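You operate a simulated robot arm through the tools that you are given. There is no shell and no other tool. Be economical: measure what you need, move in short steps, check, and stop when the job is done.

You are at the controls of a simulated robot arm. One attempt, no reset.

JOB
Stack the can labelled "Tonic" from the top of the games table on top of the can that says "Tangerine".

It is judged by the outcome, as a careful person would: the job done as asked, and still so three seconds after it is handed in. It fails if anything else is knocked over, pushed out of place, dropped, spilled or broken.

ROBOT AND FRAMES
A 7-joint arm with a two-finger parallel gripper, fixed in place. Base frame: the origin is at the foot of the arm, x ahead of it, y to its left, z up; the work surface is at about z = 750. Lengths are in mm, angles in degrees, forces in N, time in s.
Its first joint turns from -166.0 to 166.0 degrees. Payload 4.4 kg.
The TCP is the grasp point between the finger pads, 23 mm short of the fingertips. In the tool frame z runs along the fingers and y along their closing line. The gripper opens to 94 mm. The fingers are 38 mm wide and 10 mm thick; the gripper's body (54 by 96 mm) begins 39 mm behind the TCP.
Orientation is that of the tool frame in the base frame, as a unit quaternion [x, y, z, w]. With the fingers straight down and closing along the base's y, the tool's x points along the base's -x, its y along +y and its z along -z.

CONTROLS
- The arm moves only by the tool apply_moves. Its argument "deltas" is a list of rows, each an object (a shift or turn left out is 0, a gripper value left out holds the last) with "travel": the shift along the base's x, y, z in units of 500 mm (1.0 is 500 mm), a list of three; "yaw": the turn about the base's z in units of 60 degrees (1.0 is 60 degrees). In form: [{"travel": [x, y, z], "yaw": yaw}, ...]. A call has 1 to 12 rows; each row is the pose to reach, as a shift and turn from the pose commanded when the call began. "hand" is the opening, from 0 (shut) to 1 (fully open), set as the call begins (left out, the last holds). A call with a number of a shift or a turn outside -1 to 1 is refused whole. Each row takes 0.2 s and may step no farther than 50 mm and 8.6 degrees from the row before; otherwise, or with a gripper value out of range, the whole call is refused. Where a pose cannot be reached the arm comes as near as it can. A force on the tool above 40 N (or 10 N above the force at the start of the call, whichever is more), or a blocked arm, ends the call early, and 0.2 s more pass. Each finger travels about 72 mm/s and halts on what it meets, pressing with about 31 N; the grip force reading is that of the motor and also rises with nothing between the fingers. The clock runs only during rows and for 0.2 s after the last one: add rows that repeat a pose to give the fingers time. The reply holds the time, the measured pose of the TCP, the force on the tool along the base axes, the opening and the grip force, in the units named above and with some noise, and new pictures: "pictures" is both (left out), scene, wrist or none.
- Cameras (640 x 400 px; columns grow to the right, rows downward): "scene" is fixed at [399.5, 498.9, 1397.1]; the picture's right is [-0.40, -0.91, 0.00], its down [-0.62, 0.27, -0.74] and it looks along [0.68, -0.30, -0.67] (base axes); focal length 321 px, centre (320, 200). "wrist" rides on the gripper at [86, 16, -75] in the tool frame; the picture's right is [-0.18, 0.98, 0.00], its down [-0.58, -0.11, -0.81] and it looks along [-0.79, -0.15, 0.59] (tool axes); focal length 243 px, centre (320, 200). There is no depth. A picture from a camera that has moved, and an enlarged one, comes with that camera's place and axes in the base frame and with its lens.
- zoom(camera, box): a new picture of the part [left, top, right, bottom] of that camera's present view, enlarged. No time passes.
- sign_off(): hands the job in; it is judged then, once.

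Go step by step. Nothing tells you positions but the pictures and the camera data: compare them with the known pose of the tool, close in by small moves and look again before you grip or let go. The budget is 90 turns and 170 pictures, counting those below and the enlarged ones. Unless the task says otherwise, let go and move clear before handing in, and close with one line.

The tools are called after "Emit:" as a command line: name --argument value ..., lists and objects as JSON in quotes. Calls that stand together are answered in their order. apply_moves: Moves the arm, as the interface text tells. Its arguments: {"type":"object","properties":{"deltas":{"type":"array"},"hand":{"type":"number"},"pictures":{"type":"string","enum":["both","scene","wrist","none"]}},"required":["deltas"]} The other tools are called the same way: zoom (camera, box) takes an enlarged picture of a part of a camera's view; sign_off () hands the job in.

At the start:

```text
time_s: 0.0
position: [686.9, 211.3, 1115.8]
orientation: [0.0, 1.0, 0.0, 0.0]
wrist_force: [-0.5, 0.2, 0.5]
grip_width: 93.8
grip_force: 0.1
```

scene: 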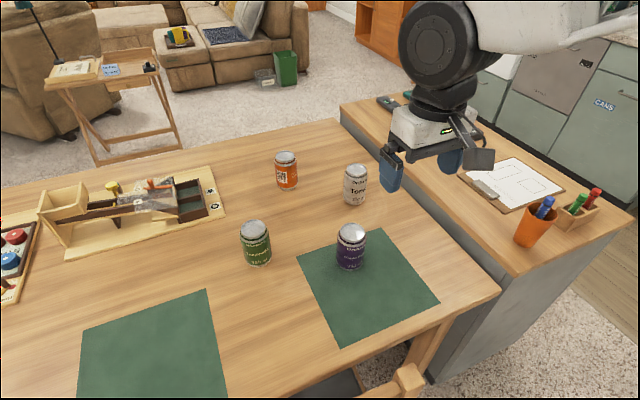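
wrist: 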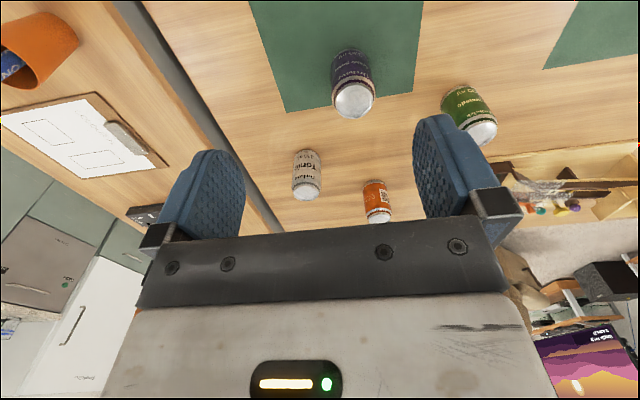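

I see four cans on the table: orange, white (seems to be Tonic), green and purple. I'll zoom in to read the labels.

Emit:
zoom --camera "scene" --box '[220, 130, 400, 280]'

Emit:
zoom --camera "wrist" --box '[270, 30, 510, 240]'

```text
2.67 times, centred on (310, 205) of scene
camera zoom: at [399.5, 498.9, 1397.1], right [-0.4, -0.91, 0.0], down [-0.62, 0.27, -0.74], along [0.68, -0.3, -0.67], focal length 856 px, centre (347, 187)
```

zoom: 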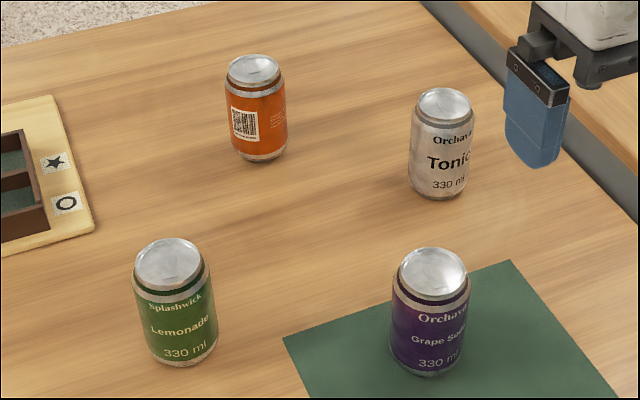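

```text
1.90 times, centred on (390, 135) of wrist
camera zoom: at [600.9, 228.7, 1189.5], right [0.18, 0.98, 0.0], down [0.58, -0.11, 0.81], along [0.79, -0.15, -0.59], focal length 462 px, centre (187, 324)
```

zoom: 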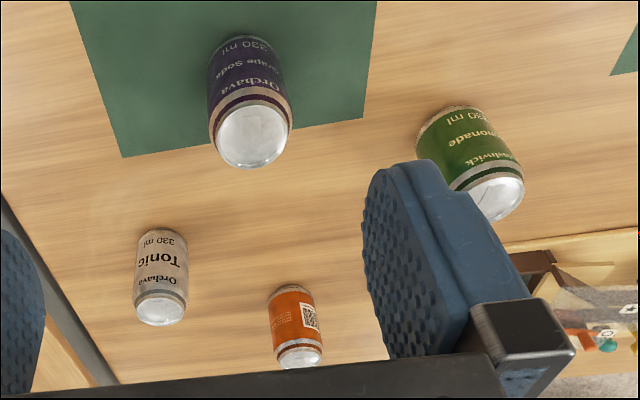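

I see Tonic (white) near (1013, 118) with its top at about z 862. The orange can is near (1150, 278), with its label turned away. Both may be beyond the stated reach, so I'll move partway at a safe height to test the reach and look for "Tangerine".

Emit:
apply_moves --deltas '[{"travel": [0.075, -0.026, -0.03]}, {"travel": [0.15, -0.052, -0.06]}, {"travel": [0.225, -0.078, -0.09]}, {"travel": [0.3, -0.104, -0.12]}, {"travel": [0.375, -0.13, -0.15]}, {"travel": [0.45, -0.156, -0.18]}, {"travel": [0.525, -0.182, -0.2]}]' --hand 1

```text
time_s: 1.6
position: [951.4, 119.7, 1015.7]
orientation: [0.0, 1.0, 0.0, 0.001]
wrist_force: [0.6, -0.1, 0.9]
grip_width: 94.1
grip_force: 0.0
camera wrist: at [863.2, 136.5, 1089.3], right [0.18, 0.98, 0.0], down [0.58, -0.11, 0.81], along [0.79, -0.15, -0.59], focal length 243 px, centre (320, 200)
```

scene: 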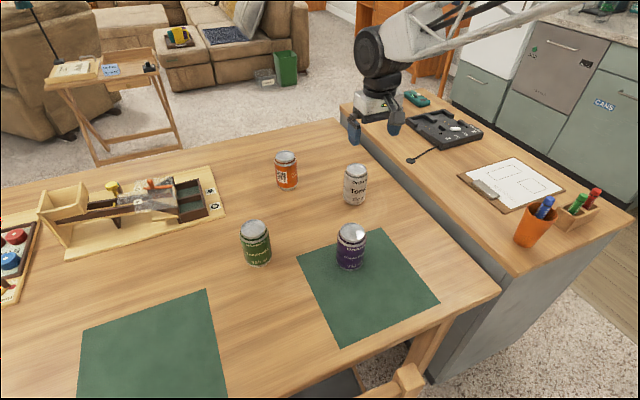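
wrist: 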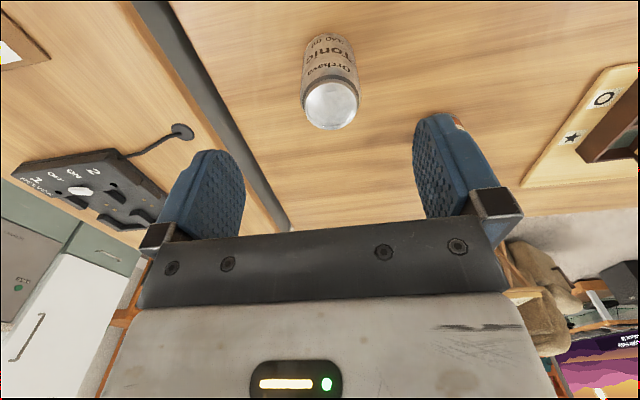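

Tonic confirmed at about (1008, 120). I'll test the reach toward the orange can at this safe height.

Emit:
apply_moves --deltas '[{"travel": [0.06, 0.06, 0.0]}, {"travel": [0.12, 0.12, 0.0]}, {"travel": [0.18, 0.18, 0.0]}, {"travel": [0.24, 0.24, 0.0]}, {"travel": [0.3, 0.3, 0.0]}]'

```text
time_s: 2.8
position: [1098.8, 269.9, 1017.8]
orientation: [0.0, 1.0, -0.001, 0.001]
wrist_force: [0.3, 0.5, 1.5]
grip_width: 93.9
grip_force: 0.1
camera wrist: at [1012.8, 285.4, 1091.2], right [0.18, 0.98, 0.0], down [0.58, -0.11, 0.81], along [0.79, -0.15, -0.59], focal length 243 px, centre (320, 200)
```

scene: 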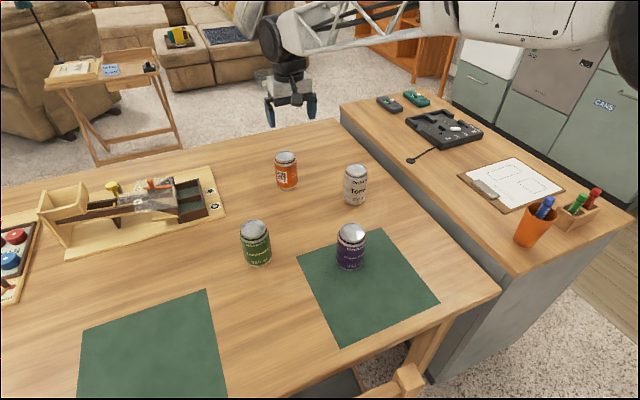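
wrist: 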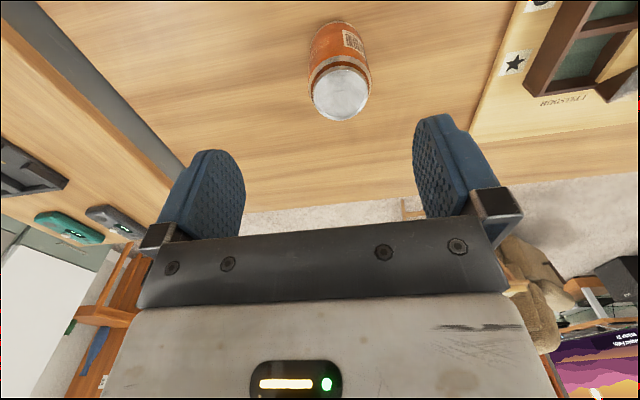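

The reach is better than stated: 1131 mm at this height. The orange can is at about (1146, 281), so I'll zoom in on its label.

Emit:
zoom --camera "wrist" --box '[280, 10, 400, 130]'

```text
3.33 times, centred on (340, 70) of wrist
camera zoom: at [1012.8, 285.4, 1091.2], right [0.18, 0.98, 0.0], down [0.58, -0.11, 0.81], along [0.79, -0.15, -0.59], focal length 809 px, centre (253, 633)
```

zoom: 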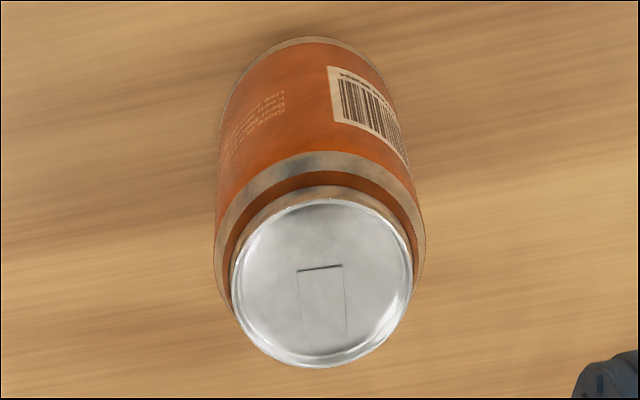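

The back of the orange can (barcode) faces us, so I'll turn the wrist camera around to its other side to read the name.

Emit:
apply_moves --deltas '[{"travel": [0.005, -0.02, 0.0], "yaw": 0.13}, {"travel": [0.01, -0.04, 0.0], "yaw": 0.26}, {"travel": [0.015, -0.06, 0.0], "yaw": 0.39}, {"travel": [0.02, -0.08, 0.0], "yaw": 0.52}, {"travel": [0.025, -0.1, 0.0], "yaw": 0.65}, {"travel": [0.03, -0.12, 0.0], "yaw": 0.78}, {"travel": [0.035, -0.14, 0.0], "yaw": 0.91}]'

Emit:
apply_moves --deltas '[{"travel": [0.005, -0.03, 0.0], "yaw": 0.13}, {"travel": [0.01, -0.06, 0.0], "yaw": 0.26}, {"travel": [0.015, -0.08, 0.0], "yaw": 0.39}, {"travel": [0.02, -0.1, 0.0], "yaw": 0.52}, {"travel": [0.02, -0.1, 0.0], "yaw": 0.59}]'

```text
time_s: 4.4
position: [1116.8, 201.1, 1015.9]
orientation: [-0.459, 0.888, 0.0, 0.0]
wrist_force: [0.1, 0.2, -0.5]
grip_width: 93.9
grip_force: 0.1
camera wrist: at [1054.2, 139.8, 1089.6], right [-0.7, 0.72, 0.0], down [0.42, 0.41, 0.81], along [0.58, 0.56, -0.59], focal length 243 px, centre (320, 200)
```

scene: 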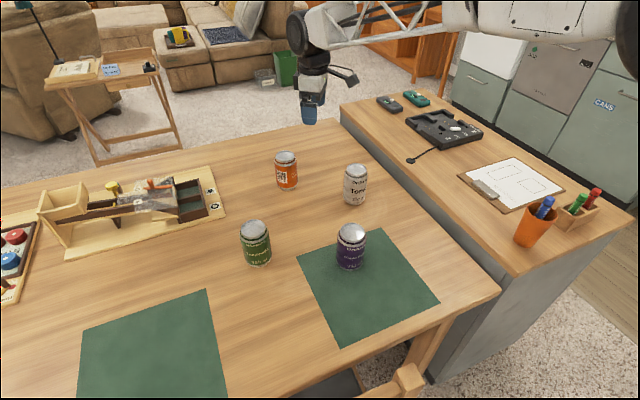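
wrist: 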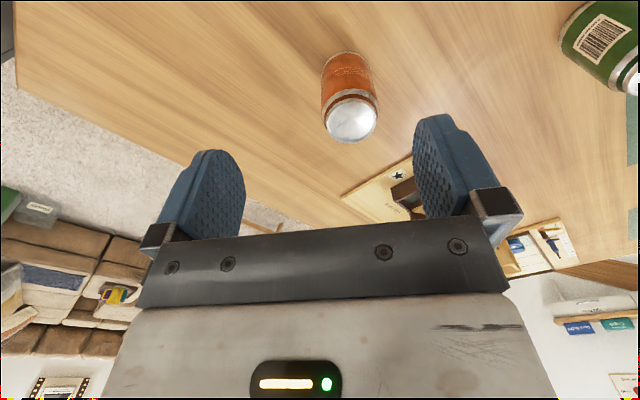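

```text
time_s: 5.6
position: [1128.2, 150.3, 1016.3]
orientation: [0.707, -0.707, 0.0, 0.0]
wrist_force: [0.8, -0.8, 0.5]
grip_width: 94.1
grip_force: 0.0
camera wrist: at [1111.8, 64.6, 1089.7], right [-0.98, 0.18, 0.0], down [0.11, 0.58, 0.81], along [0.15, 0.79, -0.59], focal length 243 px, centre (320, 200)
```

scene: 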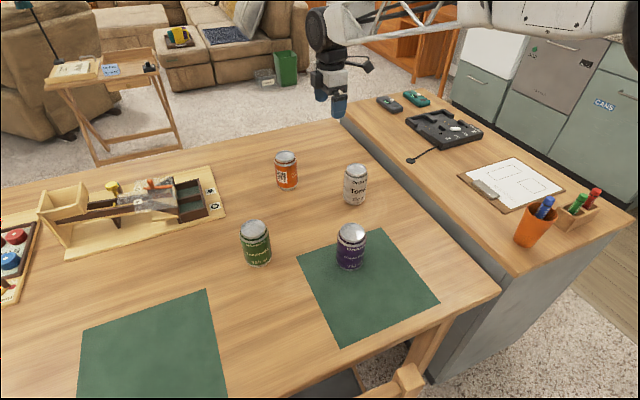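
wrist: 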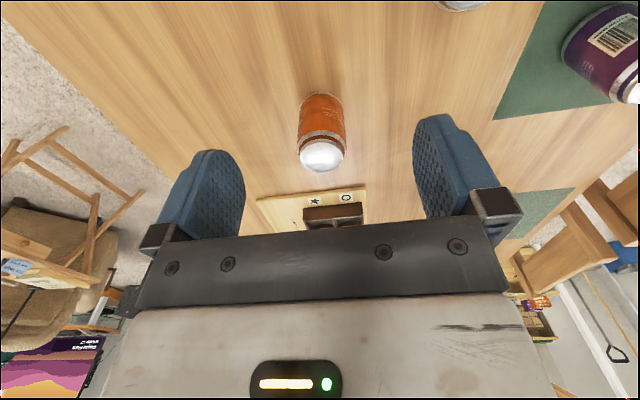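

Emit:
zoom --camera "wrist" --box '[270, 80, 380, 180]'

```text
4.00 times, centred on (325, 130) of wrist
camera zoom: at [1111.8, 64.6, 1089.7], right [-0.98, 0.18, 0.0], down [0.11, 0.58, 0.81], along [0.15, 0.79, -0.59], focal length 970 px, centre (300, 480)
```

zoom: 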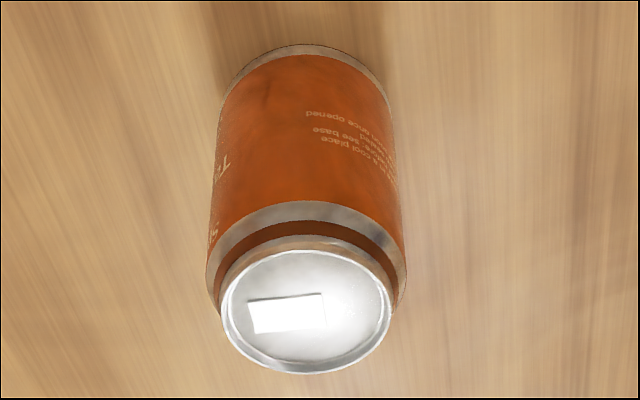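

The label begins with "T" on the far side. One more turn should confirm it.

Emit:
apply_moves --deltas '[{"travel": [0.005, 0.01, 0.0], "yaw": 0.14}, {"travel": [0.01, 0.02, 0.0], "yaw": 0.28}, {"travel": [0.02, 0.03, 0.0], "yaw": 0.42}, {"travel": [0.03, 0.04, 0.0], "yaw": 0.56}, {"travel": [0.04, 0.06, 0.0], "yaw": 0.7}]' --pictures "wrist"

Emit:
zoom --camera "wrist" --box '[240, 20, 420, 180]'

```text
time_s: 6.8
position: [1147.2, 181.8, 1015.5]
orientation: [0.914, -0.406, 0.0, 0.0]
wrist_force: [0.8, 0.3, -0.3]
grip_width: 94.1
grip_force: 0.1
camera wrist: at [1193.4, 106.9, 1089.2], right [-0.85, -0.52, 0.0], down [-0.31, 0.5, 0.81], along [-0.42, 0.69, -0.59], focal length 243 px, centre (320, 200)
```

wrist: 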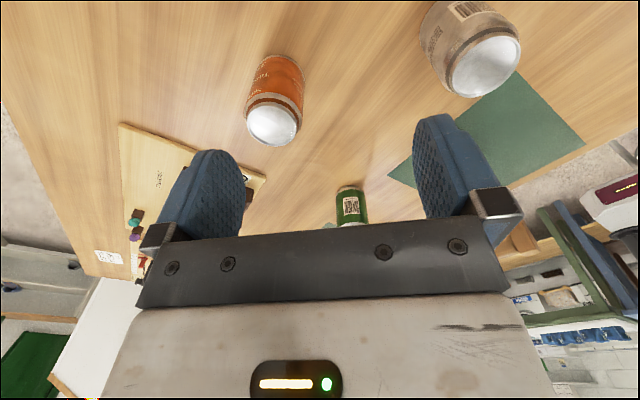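

```text
2.50 times, centred on (330, 100) of wrist
camera zoom: at [1193.4, 106.9, 1089.2], right [-0.85, -0.52, 0.0], down [-0.31, 0.5, 0.81], along [-0.42, 0.69, -0.59], focal length 606 px, centre (295, 450)
```

zoom: 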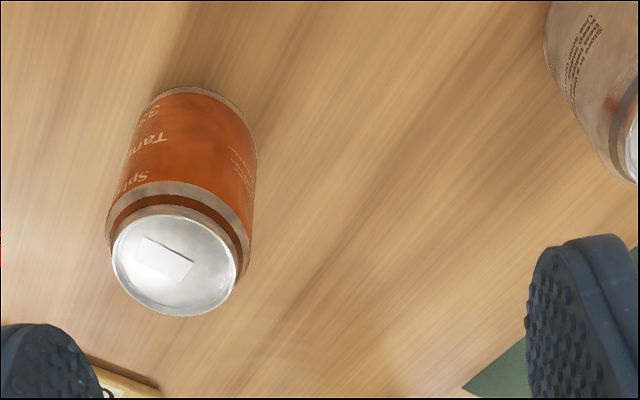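

It reads "Tan…", so the orange can is Tangerine, at about (1149, 280). Tonic is at (1010, 120). Next I'll move above Tonic and turn the yaw back.

Emit:
apply_moves --deltas '[{"travel": [-0.034, -0.015, 0], "yaw": -0.125}, {"travel": [-0.068, -0.03, 0], "yaw": -0.25}, {"travel": [-0.102, -0.045, 0], "yaw": -0.375}, {"travel": [-0.137, -0.06, 0], "yaw": -0.5}, {"travel": [-0.171, -0.075, 0], "yaw": -0.625}, {"travel": [-0.205, -0.09, 0], "yaw": -0.75}, {"travel": [-0.239, -0.105, 0], "yaw": -0.875}, {"travel": [-0.2738, -0.1206, 0], "yaw": -1.0}]' --pictures "none"

Emit:
apply_moves --deltas '[{"yaw": -0.14}, {"yaw": -0.28}, {"yaw": -0.42}, {"yaw": -0.56}, {"yaw": -0.7}, {"yaw": -0.84}, {"yaw": -0.98}]' --pictures "none"

Emit:
apply_moves --deltas '[{"yaw": -0.11}, {"yaw": -0.22, "travel": [0, 0, -0.06]}, {"yaw": -0.22, "travel": [0, 0, -0.12]}, {"yaw": -0.22, "travel": [0, 0, -0.18]}]'

```text
time_s: 8.6
position: [1010.5, 119.9, 1015.4]
orientation: [-0.587, 0.809, 0.0, 0.0]
wrist_force: [0.4, 0.3, 0.5]
grip_width: 94.2
grip_force: 0.2
```

```text
time_s: 10.2
position: [1010.9, 120.7, 1016.8]
orientation: [-0.114, 0.994, 0.001, 0.0]
wrist_force: [0.3, -0.4, -0.6]
grip_width: 93.9
grip_force: 0.2
```

```text
time_s: 11.2
position: [1010.4, 119.1, 924.9]
orientation: [0.0, 1.0, 0.001, 0.0]
wrist_force: [0.0, -0.6, 0.8]
grip_width: 93.9
grip_force: 0.1
camera wrist: at [922.8, 136.9, 998.7], right [0.18, 0.98, 0.0], down [0.58, -0.11, 0.81], along [0.79, -0.15, -0.59], focal length 243 px, centre (320, 200)
```

scene: 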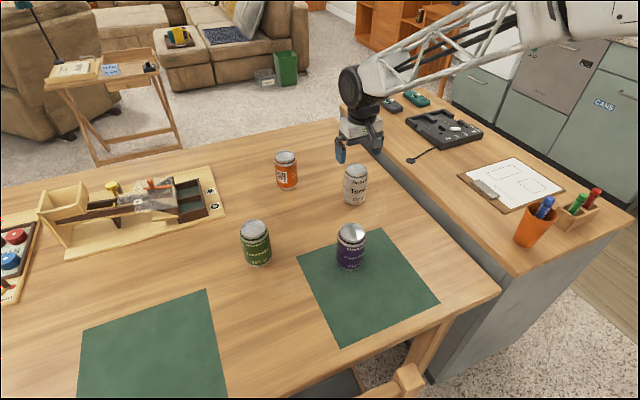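
wrist: 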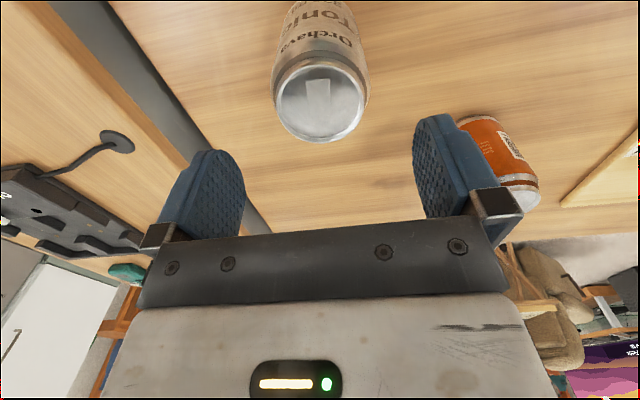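

The gripper is lined up over Tonic, which I put at about (1007, 121). Next I'll descend so the pads straddle its upper half.

Emit:
apply_moves --deltas '[{"travel": [-0.006, 0.003, -0.03]}, {"travel": [-0.006, 0.003, -0.06]}, {"travel": [-0.006, 0.003, -0.09]}]'

```text
time_s: 12.0
position: [1008.4, 122.8, 880.4]
orientation: [0.0, 1.0, 0.0, 0.001]
wrist_force: [-0.2, -0.1, -0.6]
grip_width: 93.8
grip_force: 0.2
camera wrist: at [920.9, 138.6, 954.7], right [0.18, 0.98, 0.0], down [0.58, -0.11, 0.81], along [0.79, -0.15, -0.59], focal length 243 px, centre (320, 200)
```

scene: 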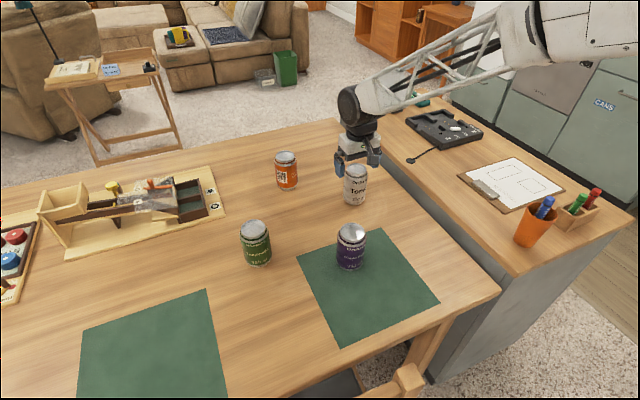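
wrist: 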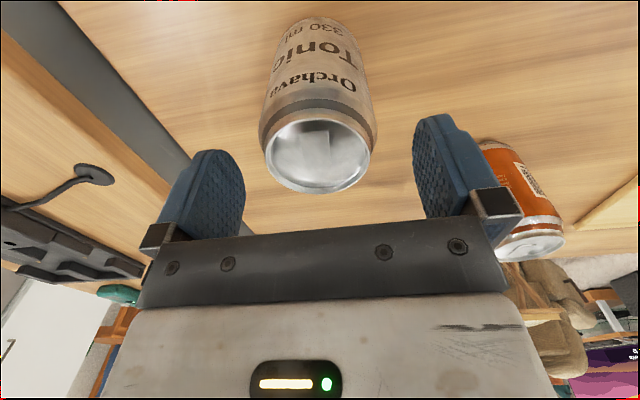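

Tonic's centre is at (1005.6, 122), well aligned. I'll descend to the grip height.

Emit:
apply_moves --deltas '[{"travel": [-0.003, -0.001, -0.03]}, {"travel": [-0.004, -0.001, -0.06]}, {"travel": [-0.004, -0.001, -0.088]}, {"travel": [-0.004, -0.001, -0.088]}]'

```text
time_s: 13.0
position: [1005.8, 122.2, 835.8]
orientation: [-0.001, 1.0, 0.0, 0.001]
wrist_force: [0.2, 0.9, 0.2]
grip_width: 94.1
grip_force: 0.1
camera wrist: at [919.2, 138.4, 909.8], right [0.18, 0.98, 0.0], down [0.58, -0.11, 0.81], along [0.79, -0.15, -0.59], focal length 243 px, centre (320, 200)
```

scene: 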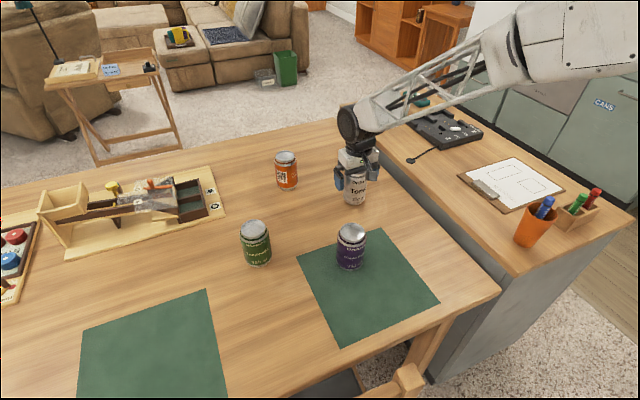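
wrist: 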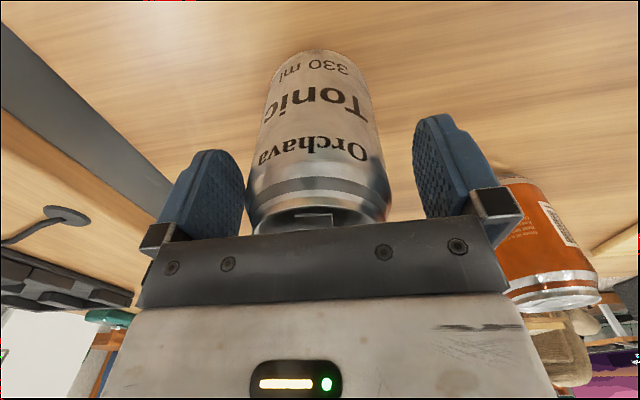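

The can sits centred between the pads, so I'll close the gripper.

Emit:
apply_moves --deltas '[{"travel": [0, 0, 0]}, {"travel": [0, 0, 0]}, {"travel": [0, 0, 0]}, {"travel": [0, 0, 0]}]' --hand 0.3 --pictures "wrist"

```text
time_s: 14.0
position: [1006.2, 121.6, 836.1]
orientation: [0.0, 1.0, 0.0, 0.0]
wrist_force: [0.2, -2.6, 1.0]
grip_width: 65.9
grip_force: 31.2
camera wrist: at [919.2, 138.3, 909.9], right [0.18, 0.98, 0.0], down [0.58, -0.11, 0.81], along [0.79, -0.15, -0.59], focal length 243 px, centre (320, 200)
```

wrist: 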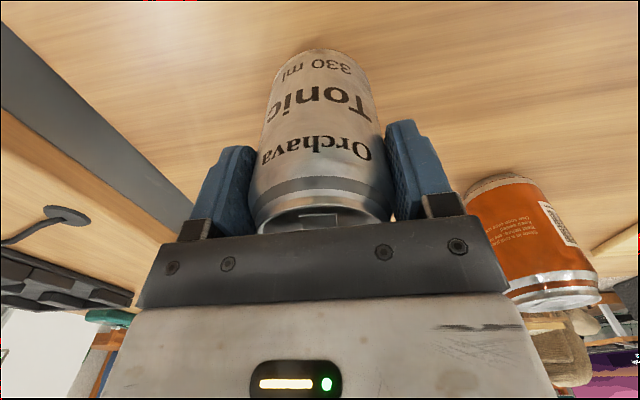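

The grip is firm at 65.9 mm, the can's diameter. Next I'll lift straight up.

Emit:
apply_moves --deltas '[{"travel": [0, 0, 0.04]}, {"travel": [0, 0, 0.1]}, {"travel": [0, 0, 0.18]}, {"travel": [0, 0, 0.26]}, {"travel": [0, 0, 0.34]}, {"travel": [0, 0, 0.36]}]'

```text
time_s: 15.4
position: [1007.7, 120.4, 1016.2]
orientation: [0.001, 1.0, 0.0, 0.0]
wrist_force: [0.1, 0.2, -4.5]
grip_width: 65.6
grip_force: 31.1
camera wrist: at [920.2, 137.6, 1090.2], right [0.18, 0.98, 0.0], down [0.58, -0.11, 0.81], along [0.79, -0.15, -0.59], focal length 243 px, centre (320, 200)
```

scene: 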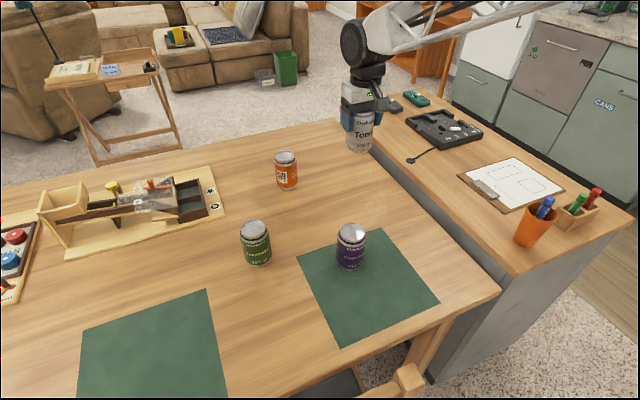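
wrist: 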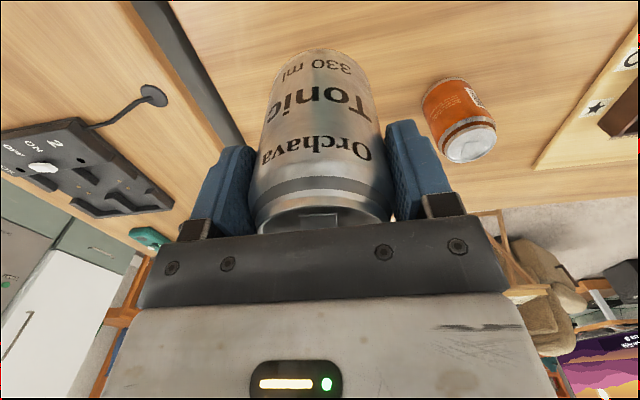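

Tonic is lifted cleanly. I'll take enlarged views to refine Tangerine's position.

Emit:
zoom --camera "wrist" --box '[400, 60, 520, 180]'

Emit:
zoom --camera "scene" --box '[240, 90, 400, 200]'

```text
3.33 times, centred on (460, 120) of wrist
camera zoom: at [920.2, 137.6, 1090.2], right [0.18, 0.98, 0.0], down [0.58, -0.11, 0.81], along [0.79, -0.15, -0.59], focal length 809 px, centre (-147, 467)
```

zoom: 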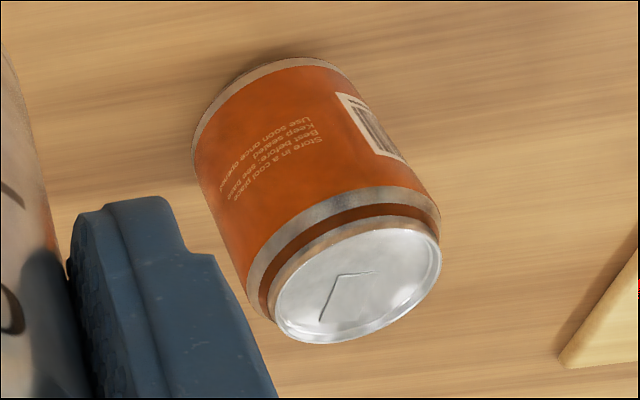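

```text
3.64 times, centred on (320, 145) of scene
camera zoom: at [399.5, 498.9, 1397.1], right [-0.4, -0.91, 0.0], down [-0.62, 0.27, -0.74], along [0.68, -0.3, -0.67], focal length 1167 px, centre (320, 400)
```

zoom: 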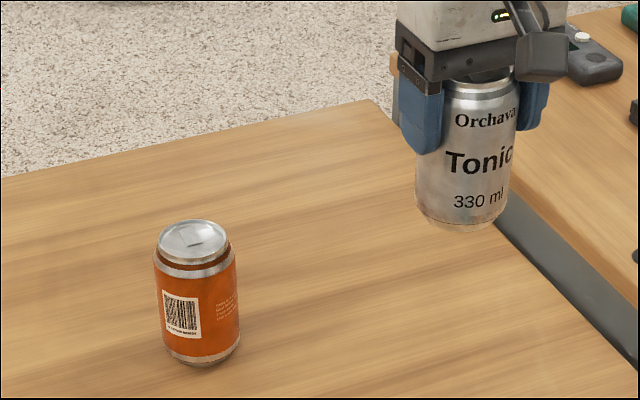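

Tangerine's centre is (1148, 281). I'll carry Tonic above it with about 65 mm of clearance.

Emit:
apply_moves --deltas '[{"travel": [0.04, 0.045, 0]}, {"travel": [0.095, 0.107, 0]}, {"travel": [0.15, 0.168, 0]}, {"travel": [0.205, 0.23, 0]}, {"travel": [0.255, 0.285, 0]}, {"travel": [0.286, 0.32, 0]}, {"travel": [0.286, 0.32, 0]}]'

Emit:
zoom --camera "scene" --box '[220, 90, 360, 200]'

```text
time_s: 17.0
position: [1150.4, 282.0, 1015.7]
orientation: [0.0, 1.0, 0.0, -0.001]
wrist_force: [0.2, 0.2, -4.3]
grip_width: 65.2
grip_force: 31.2
camera wrist: at [1062.6, 299.3, 1090.4], right [0.18, 0.98, 0.0], down [0.58, -0.11, 0.81], along [0.79, -0.15, -0.59], focal length 243 px, centre (320, 200)
```

scene: 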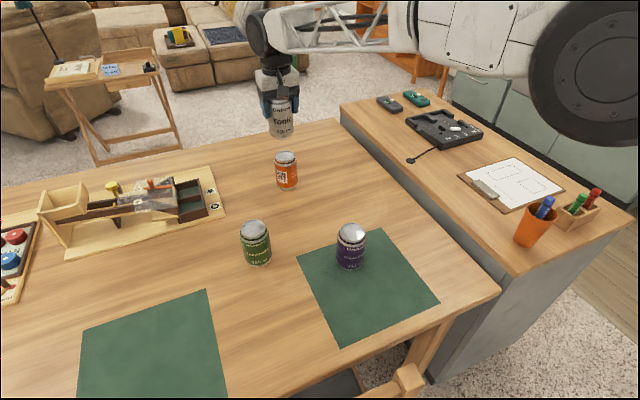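
wrist: 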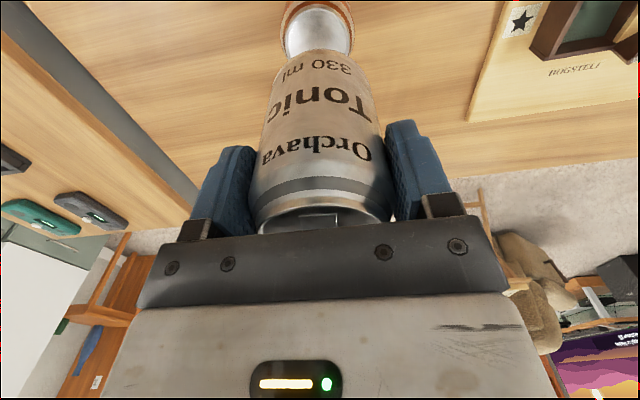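

```text
3.64 times, centred on (290, 145) of scene
camera zoom: at [399.5, 498.9, 1397.1], right [-0.4, -0.91, 0.0], down [-0.62, 0.27, -0.74], along [0.68, -0.3, -0.67], focal length 1167 px, centre (429, 400)
```

zoom: 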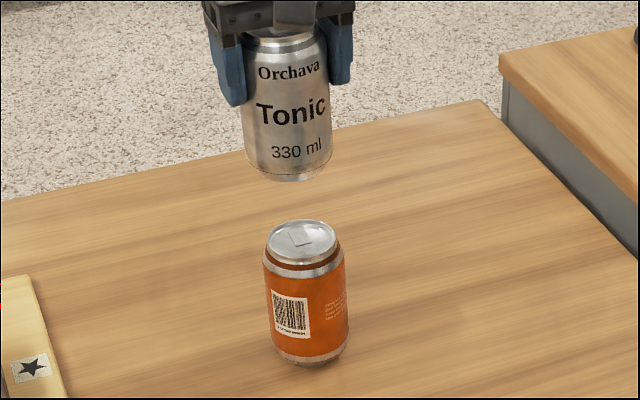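

Tonic seems a few mm off relative to Tangerine in the scene view. I'll measure this more closely with tighter zooms.

Emit:
zoom --camera "scene" --box '[255, 90, 315, 145]'

Emit:
zoom --camera "scene" --box '[255, 140, 315, 195]'

Emit:
zoom --camera "wrist" --box '[240, 0, 400, 110]'

```text
7.27 times, centred on (285, 118) of scene
camera zoom: at [399.5, 498.9, 1397.1], right [-0.4, -0.91, 0.0], down [-0.62, 0.27, -0.74], along [0.68, -0.3, -0.67], focal length 2334 px, centre (574, 800)
```

zoom: 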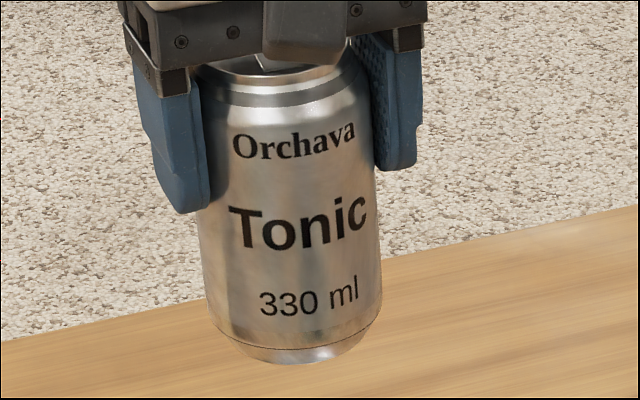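

```text
7.27 times, centred on (285, 168) of scene
camera zoom: at [399.5, 498.9, 1397.1], right [-0.4, -0.91, 0.0], down [-0.62, 0.27, -0.74], along [0.68, -0.3, -0.67], focal length 2334 px, centre (574, 436)
```

zoom: 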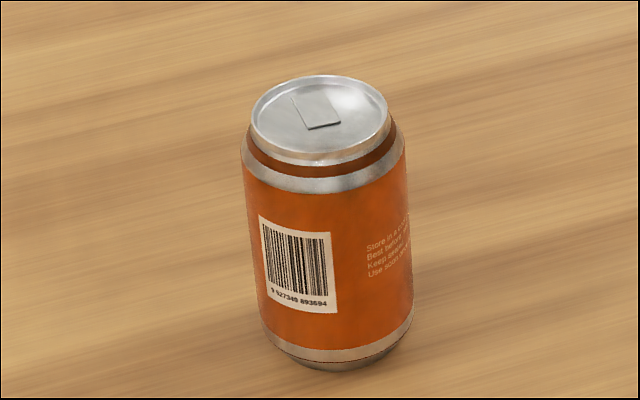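

```text
3.64 times, centred on (320, 55) of wrist
camera zoom: at [1062.6, 299.3, 1090.4], right [0.18, 0.98, 0.0], down [0.58, -0.11, 0.81], along [0.79, -0.15, -0.59], focal length 882 px, centre (320, 727)
```

zoom: 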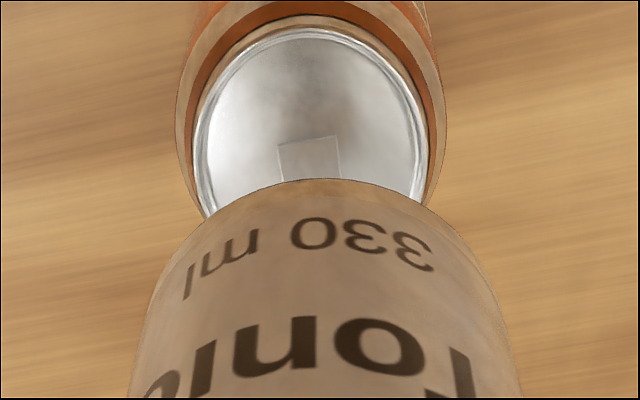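

Both views agree that Tonic should shift about -2 mm in x and -3 mm in y. I'll correct that and descend to about 10 mm above contact.

Emit:
apply_moves --deltas '[{"travel": [-0.004, -0.006, -0.02]}, {"travel": [-0.004, -0.006, -0.05]}, {"travel": [-0.004, -0.006, -0.08]}, {"travel": [-0.004, -0.006, -0.106]}, {"travel": [-0.004, -0.006, -0.106]}]' --pictures "none"

Emit:
zoom --camera "scene" --box '[240, 100, 330, 200]'

Emit:
zoom --camera "wrist" --box '[240, 0, 400, 110]'

```text
time_s: 18.2
position: [1147.1, 277.8, 965.3]
orientation: [0.0, 1.0, 0.0, 0.0]
wrist_force: [0.4, -0.1, -2.6]
grip_width: 65.3
grip_force: 31.2
```

```text
4.00 times, centred on (285, 150) of scene
camera zoom: at [399.5, 498.9, 1397.1], right [-0.4, -0.91, 0.0], down [-0.62, 0.27, -0.74], along [0.68, -0.3, -0.67], focal length 1284 px, centre (460, 400)
```

zoom: 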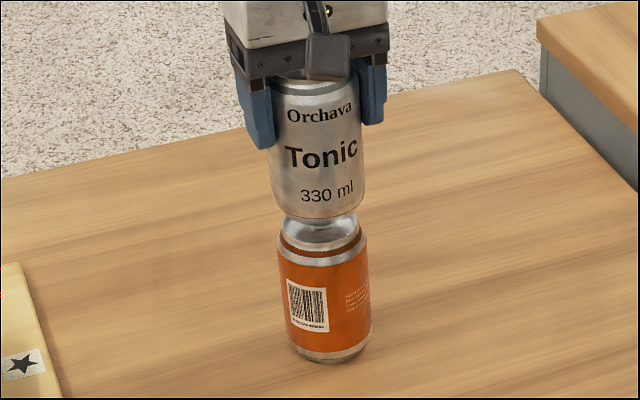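

```text
3.64 times, centred on (320, 55) of wrist
camera zoom: at [1060.4, 295.0, 1037.3], right [0.18, 0.98, 0.0], down [0.58, -0.11, 0.81], along [0.79, -0.15, -0.59], focal length 882 px, centre (320, 727)
```

zoom: 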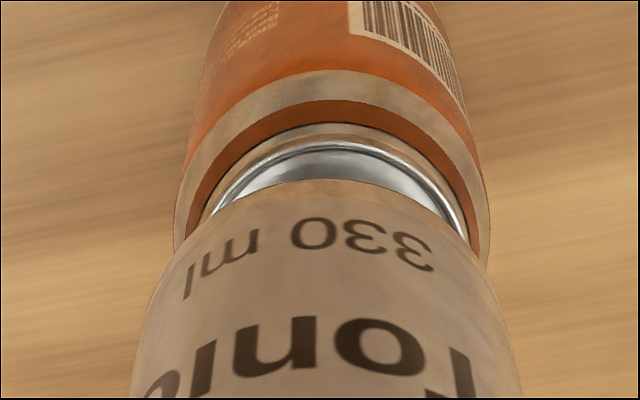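

Alignment is within 1–2 mm, with Tonic slightly toward -y. I'll trim +1 in y and -1 in x, then lower gently while watching the force.

Emit:
apply_moves --deltas '[{"travel": [-0.002, 0.002, -0.006]}, {"travel": [-0.002, 0.002, -0.012]}, {"travel": [-0.002, 0.002, -0.018]}, {"travel": [-0.002, 0.002, -0.018]}]' --pictures "none"

Emit:
zoom --camera "scene" --box '[255, 120, 315, 180]'

Emit:
zoom --camera "wrist" --box '[240, 0, 400, 110]'

```text
time_s: 19.2
position: [1145.1, 278.1, 954.0]
orientation: [0.0, 1.0, 0.0, 0.0]
wrist_force: [-0.1, -0.7, -3.4]
grip_width: 65.3
grip_force: 31.3
```

```text
6.67 times, centred on (285, 150) of scene
camera zoom: at [399.5, 498.9, 1397.1], right [-0.4, -0.91, 0.0], down [-0.62, 0.27, -0.74], along [0.68, -0.3, -0.67], focal length 2140 px, centre (553, 533)
```

zoom: 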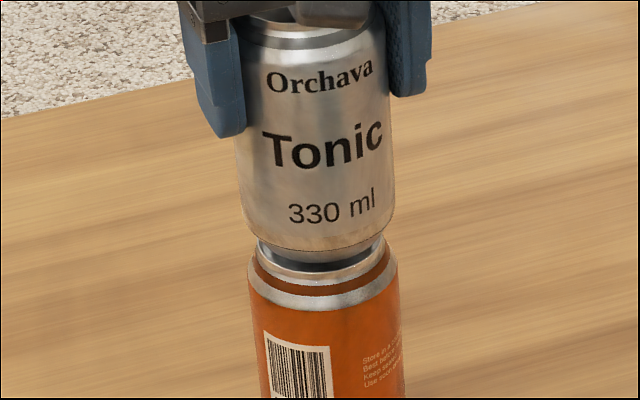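

```text
3.64 times, centred on (320, 55) of wrist
camera zoom: at [1059.1, 295.9, 1028.2], right [0.18, 0.98, 0.0], down [0.58, -0.11, 0.81], along [0.79, -0.15, -0.59], focal length 882 px, centre (320, 727)
```

zoom: 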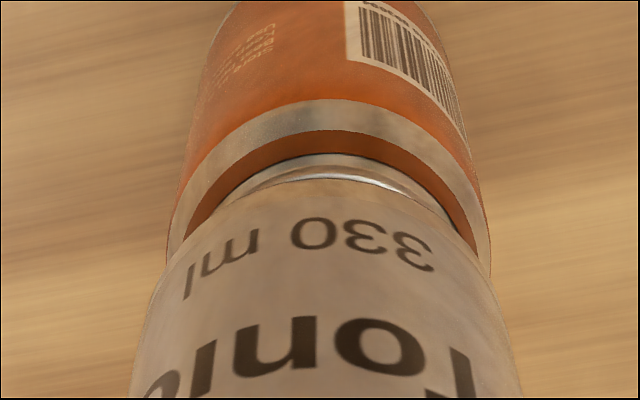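

Alignment looks good and there are a few millimetres left. I'll lower in tiny steps.

Emit:
apply_moves --deltas '[{"travel": [0, 0, -0.003]}, {"travel": [0, 0, -0.006]}, {"travel": [0, 0, -0.006]}]' --pictures "none"

Emit:
apply_moves --deltas '[{"travel": [0, 0, -0.002]}, {"travel": [0, 0, -0.002]}]' --pictures "none"

Emit:
zoom --camera "scene" --box '[255, 120, 315, 180]'

Emit:
zoom --camera "wrist" --box '[240, 0, 400, 110]'

```text
time_s: 20.0
position: [1145.7, 279.9, 951.8]
orientation: [0.0, 1.0, 0.0, 0.001]
wrist_force: [1.0, 0.2, -3.4]
grip_width: 65.5
grip_force: 30.8
```

```text
time_s: 20.6
position: [1146.1, 279.1, 949.8]
orientation: [0.0, 1.0, 0.0, 0.0]
wrist_force: [-0.8, 0.2, 3.3]
grip_width: 65.5
grip_force: 30.9
```

```text
6.67 times, centred on (285, 150) of scene
camera zoom: at [399.5, 498.9, 1397.1], right [-0.4, -0.91, 0.0], down [-0.62, 0.27, -0.74], along [0.68, -0.3, -0.67], focal length 2140 px, centre (553, 533)
```

zoom: 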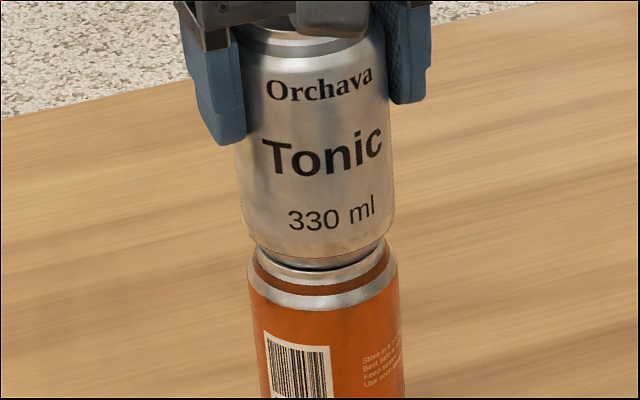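

```text
3.64 times, centred on (320, 55) of wrist
camera zoom: at [1059.3, 296.2, 1024.6], right [0.18, 0.98, 0.0], down [0.58, -0.11, 0.81], along [0.79, -0.15, -0.59], focal length 882 px, centre (320, 727)
```

zoom: 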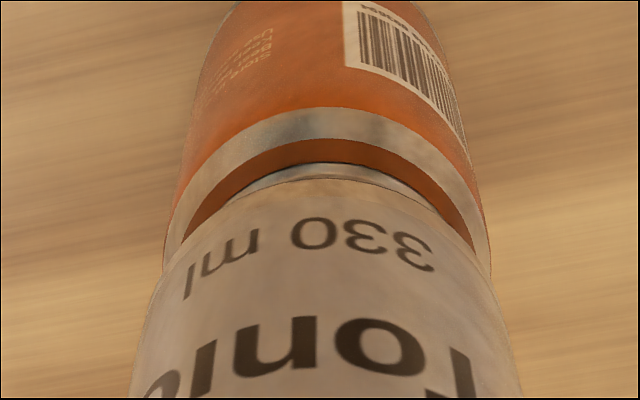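

The force flipped from -3.4 to +3.3 N, so Tonic is resting on Tangerine and the two are aligned. I'll release it now.

Emit:
apply_moves --deltas '[{"travel": [0, 0, 0]}, {"travel": [0, 0, 0]}, {"travel": [0, 0, 0]}]' --hand 1

Emit:
zoom --camera "scene" --box '[240, 100, 330, 200]'

```text
time_s: 21.4
position: [1146.3, 279.7, 950.1]
orientation: [0.0, 1.0, 0.0, 0.0]
wrist_force: [-0.2, 0.1, -0.4]
grip_width: 94.1
grip_force: 0.1
camera wrist: at [1059.2, 296.1, 1023.8], right [0.18, 0.98, 0.0], down [0.58, -0.11, 0.81], along [0.79, -0.15, -0.59], focal length 243 px, centre (320, 200)
```

scene: 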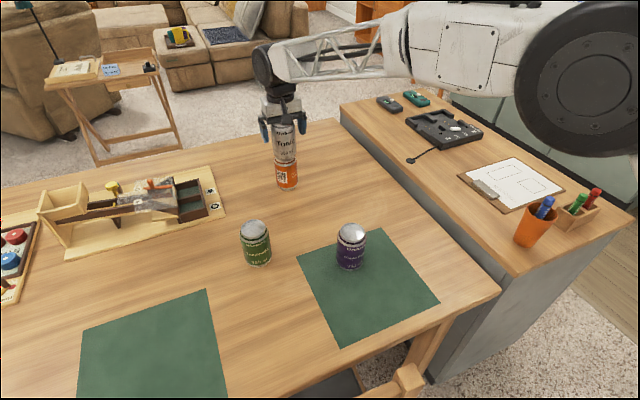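
wrist: 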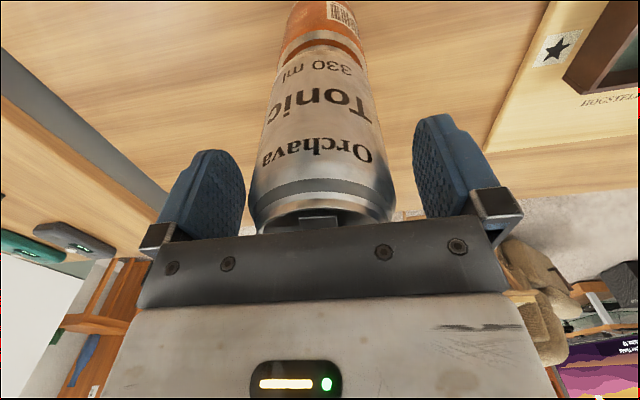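

```text
4.00 times, centred on (285, 150) of scene
camera zoom: at [399.5, 498.9, 1397.1], right [-0.4, -0.91, 0.0], down [-0.62, 0.27, -0.74], along [0.68, -0.3, -0.67], focal length 1284 px, centre (460, 400)
```

zoom: 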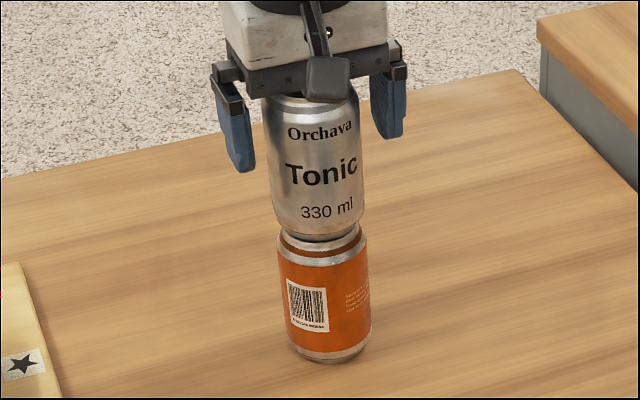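

Tonic stands free and upright on Tangerine with the fingers clear on both sides. I'll retreat straight up.

Emit:
apply_moves --deltas '[{"travel": [0, 0, 0.04]}, {"travel": [0, 0, 0.1]}, {"travel": [0, 0, 0.18]}, {"travel": [0, 0, 0.25]}, {"travel": [-0.05, 0, 0.3]}, {"travel": [-0.12, 0, 0.3]}, {"travel": [-0.2, 0, 0.3]}, {"travel": [-0.2, 0, 0.3]}]'

Emit:
zoom --camera "scene" --box '[240, 100, 330, 200]'

```text
time_s: 23.2
position: [1043.9, 279.8, 1101.5]
orientation: [0.0, 1.0, 0.0, 0.0]
wrist_force: [-0.1, -0.3, 0.4]
grip_width: 94.0
grip_force: 0.1
camera wrist: at [957.5, 296.7, 1175.2], right [0.18, 0.98, 0.0], down [0.58, -0.11, 0.81], along [0.79, -0.15, -0.59], focal length 243 px, centre (320, 200)
```

scene: 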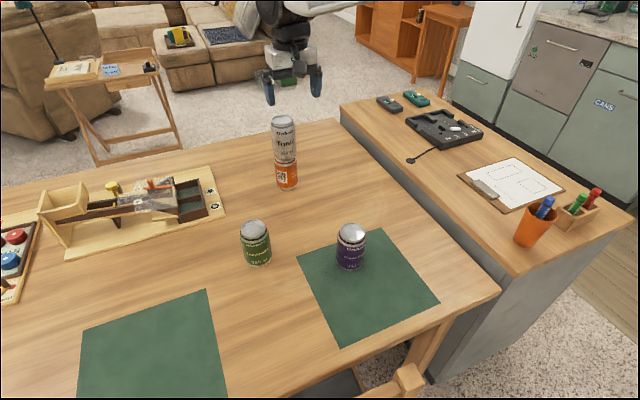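
wrist: 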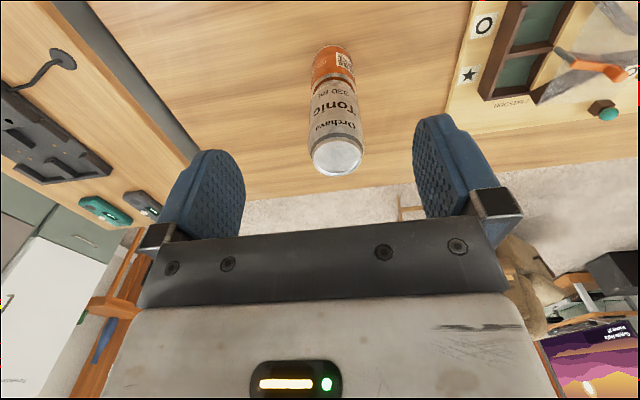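

```text
4.00 times, centred on (285, 150) of scene
camera zoom: at [399.5, 498.9, 1397.1], right [-0.4, -0.91, 0.0], down [-0.62, 0.27, -0.74], along [0.68, -0.3, -0.67], focal length 1284 px, centre (460, 400)
```

zoom: 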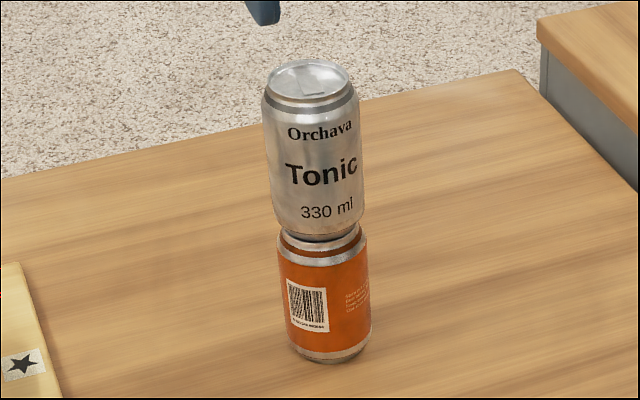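

The stack is upright and stable, nothing else has moved and the arm is clear. I'm handing in.

Emit:
sign_off

```text
The job is handed in.
```

The Tonic can is standing upright on top of the Tangerine can, nothing else on the table was disturbed, and the job is handed in.
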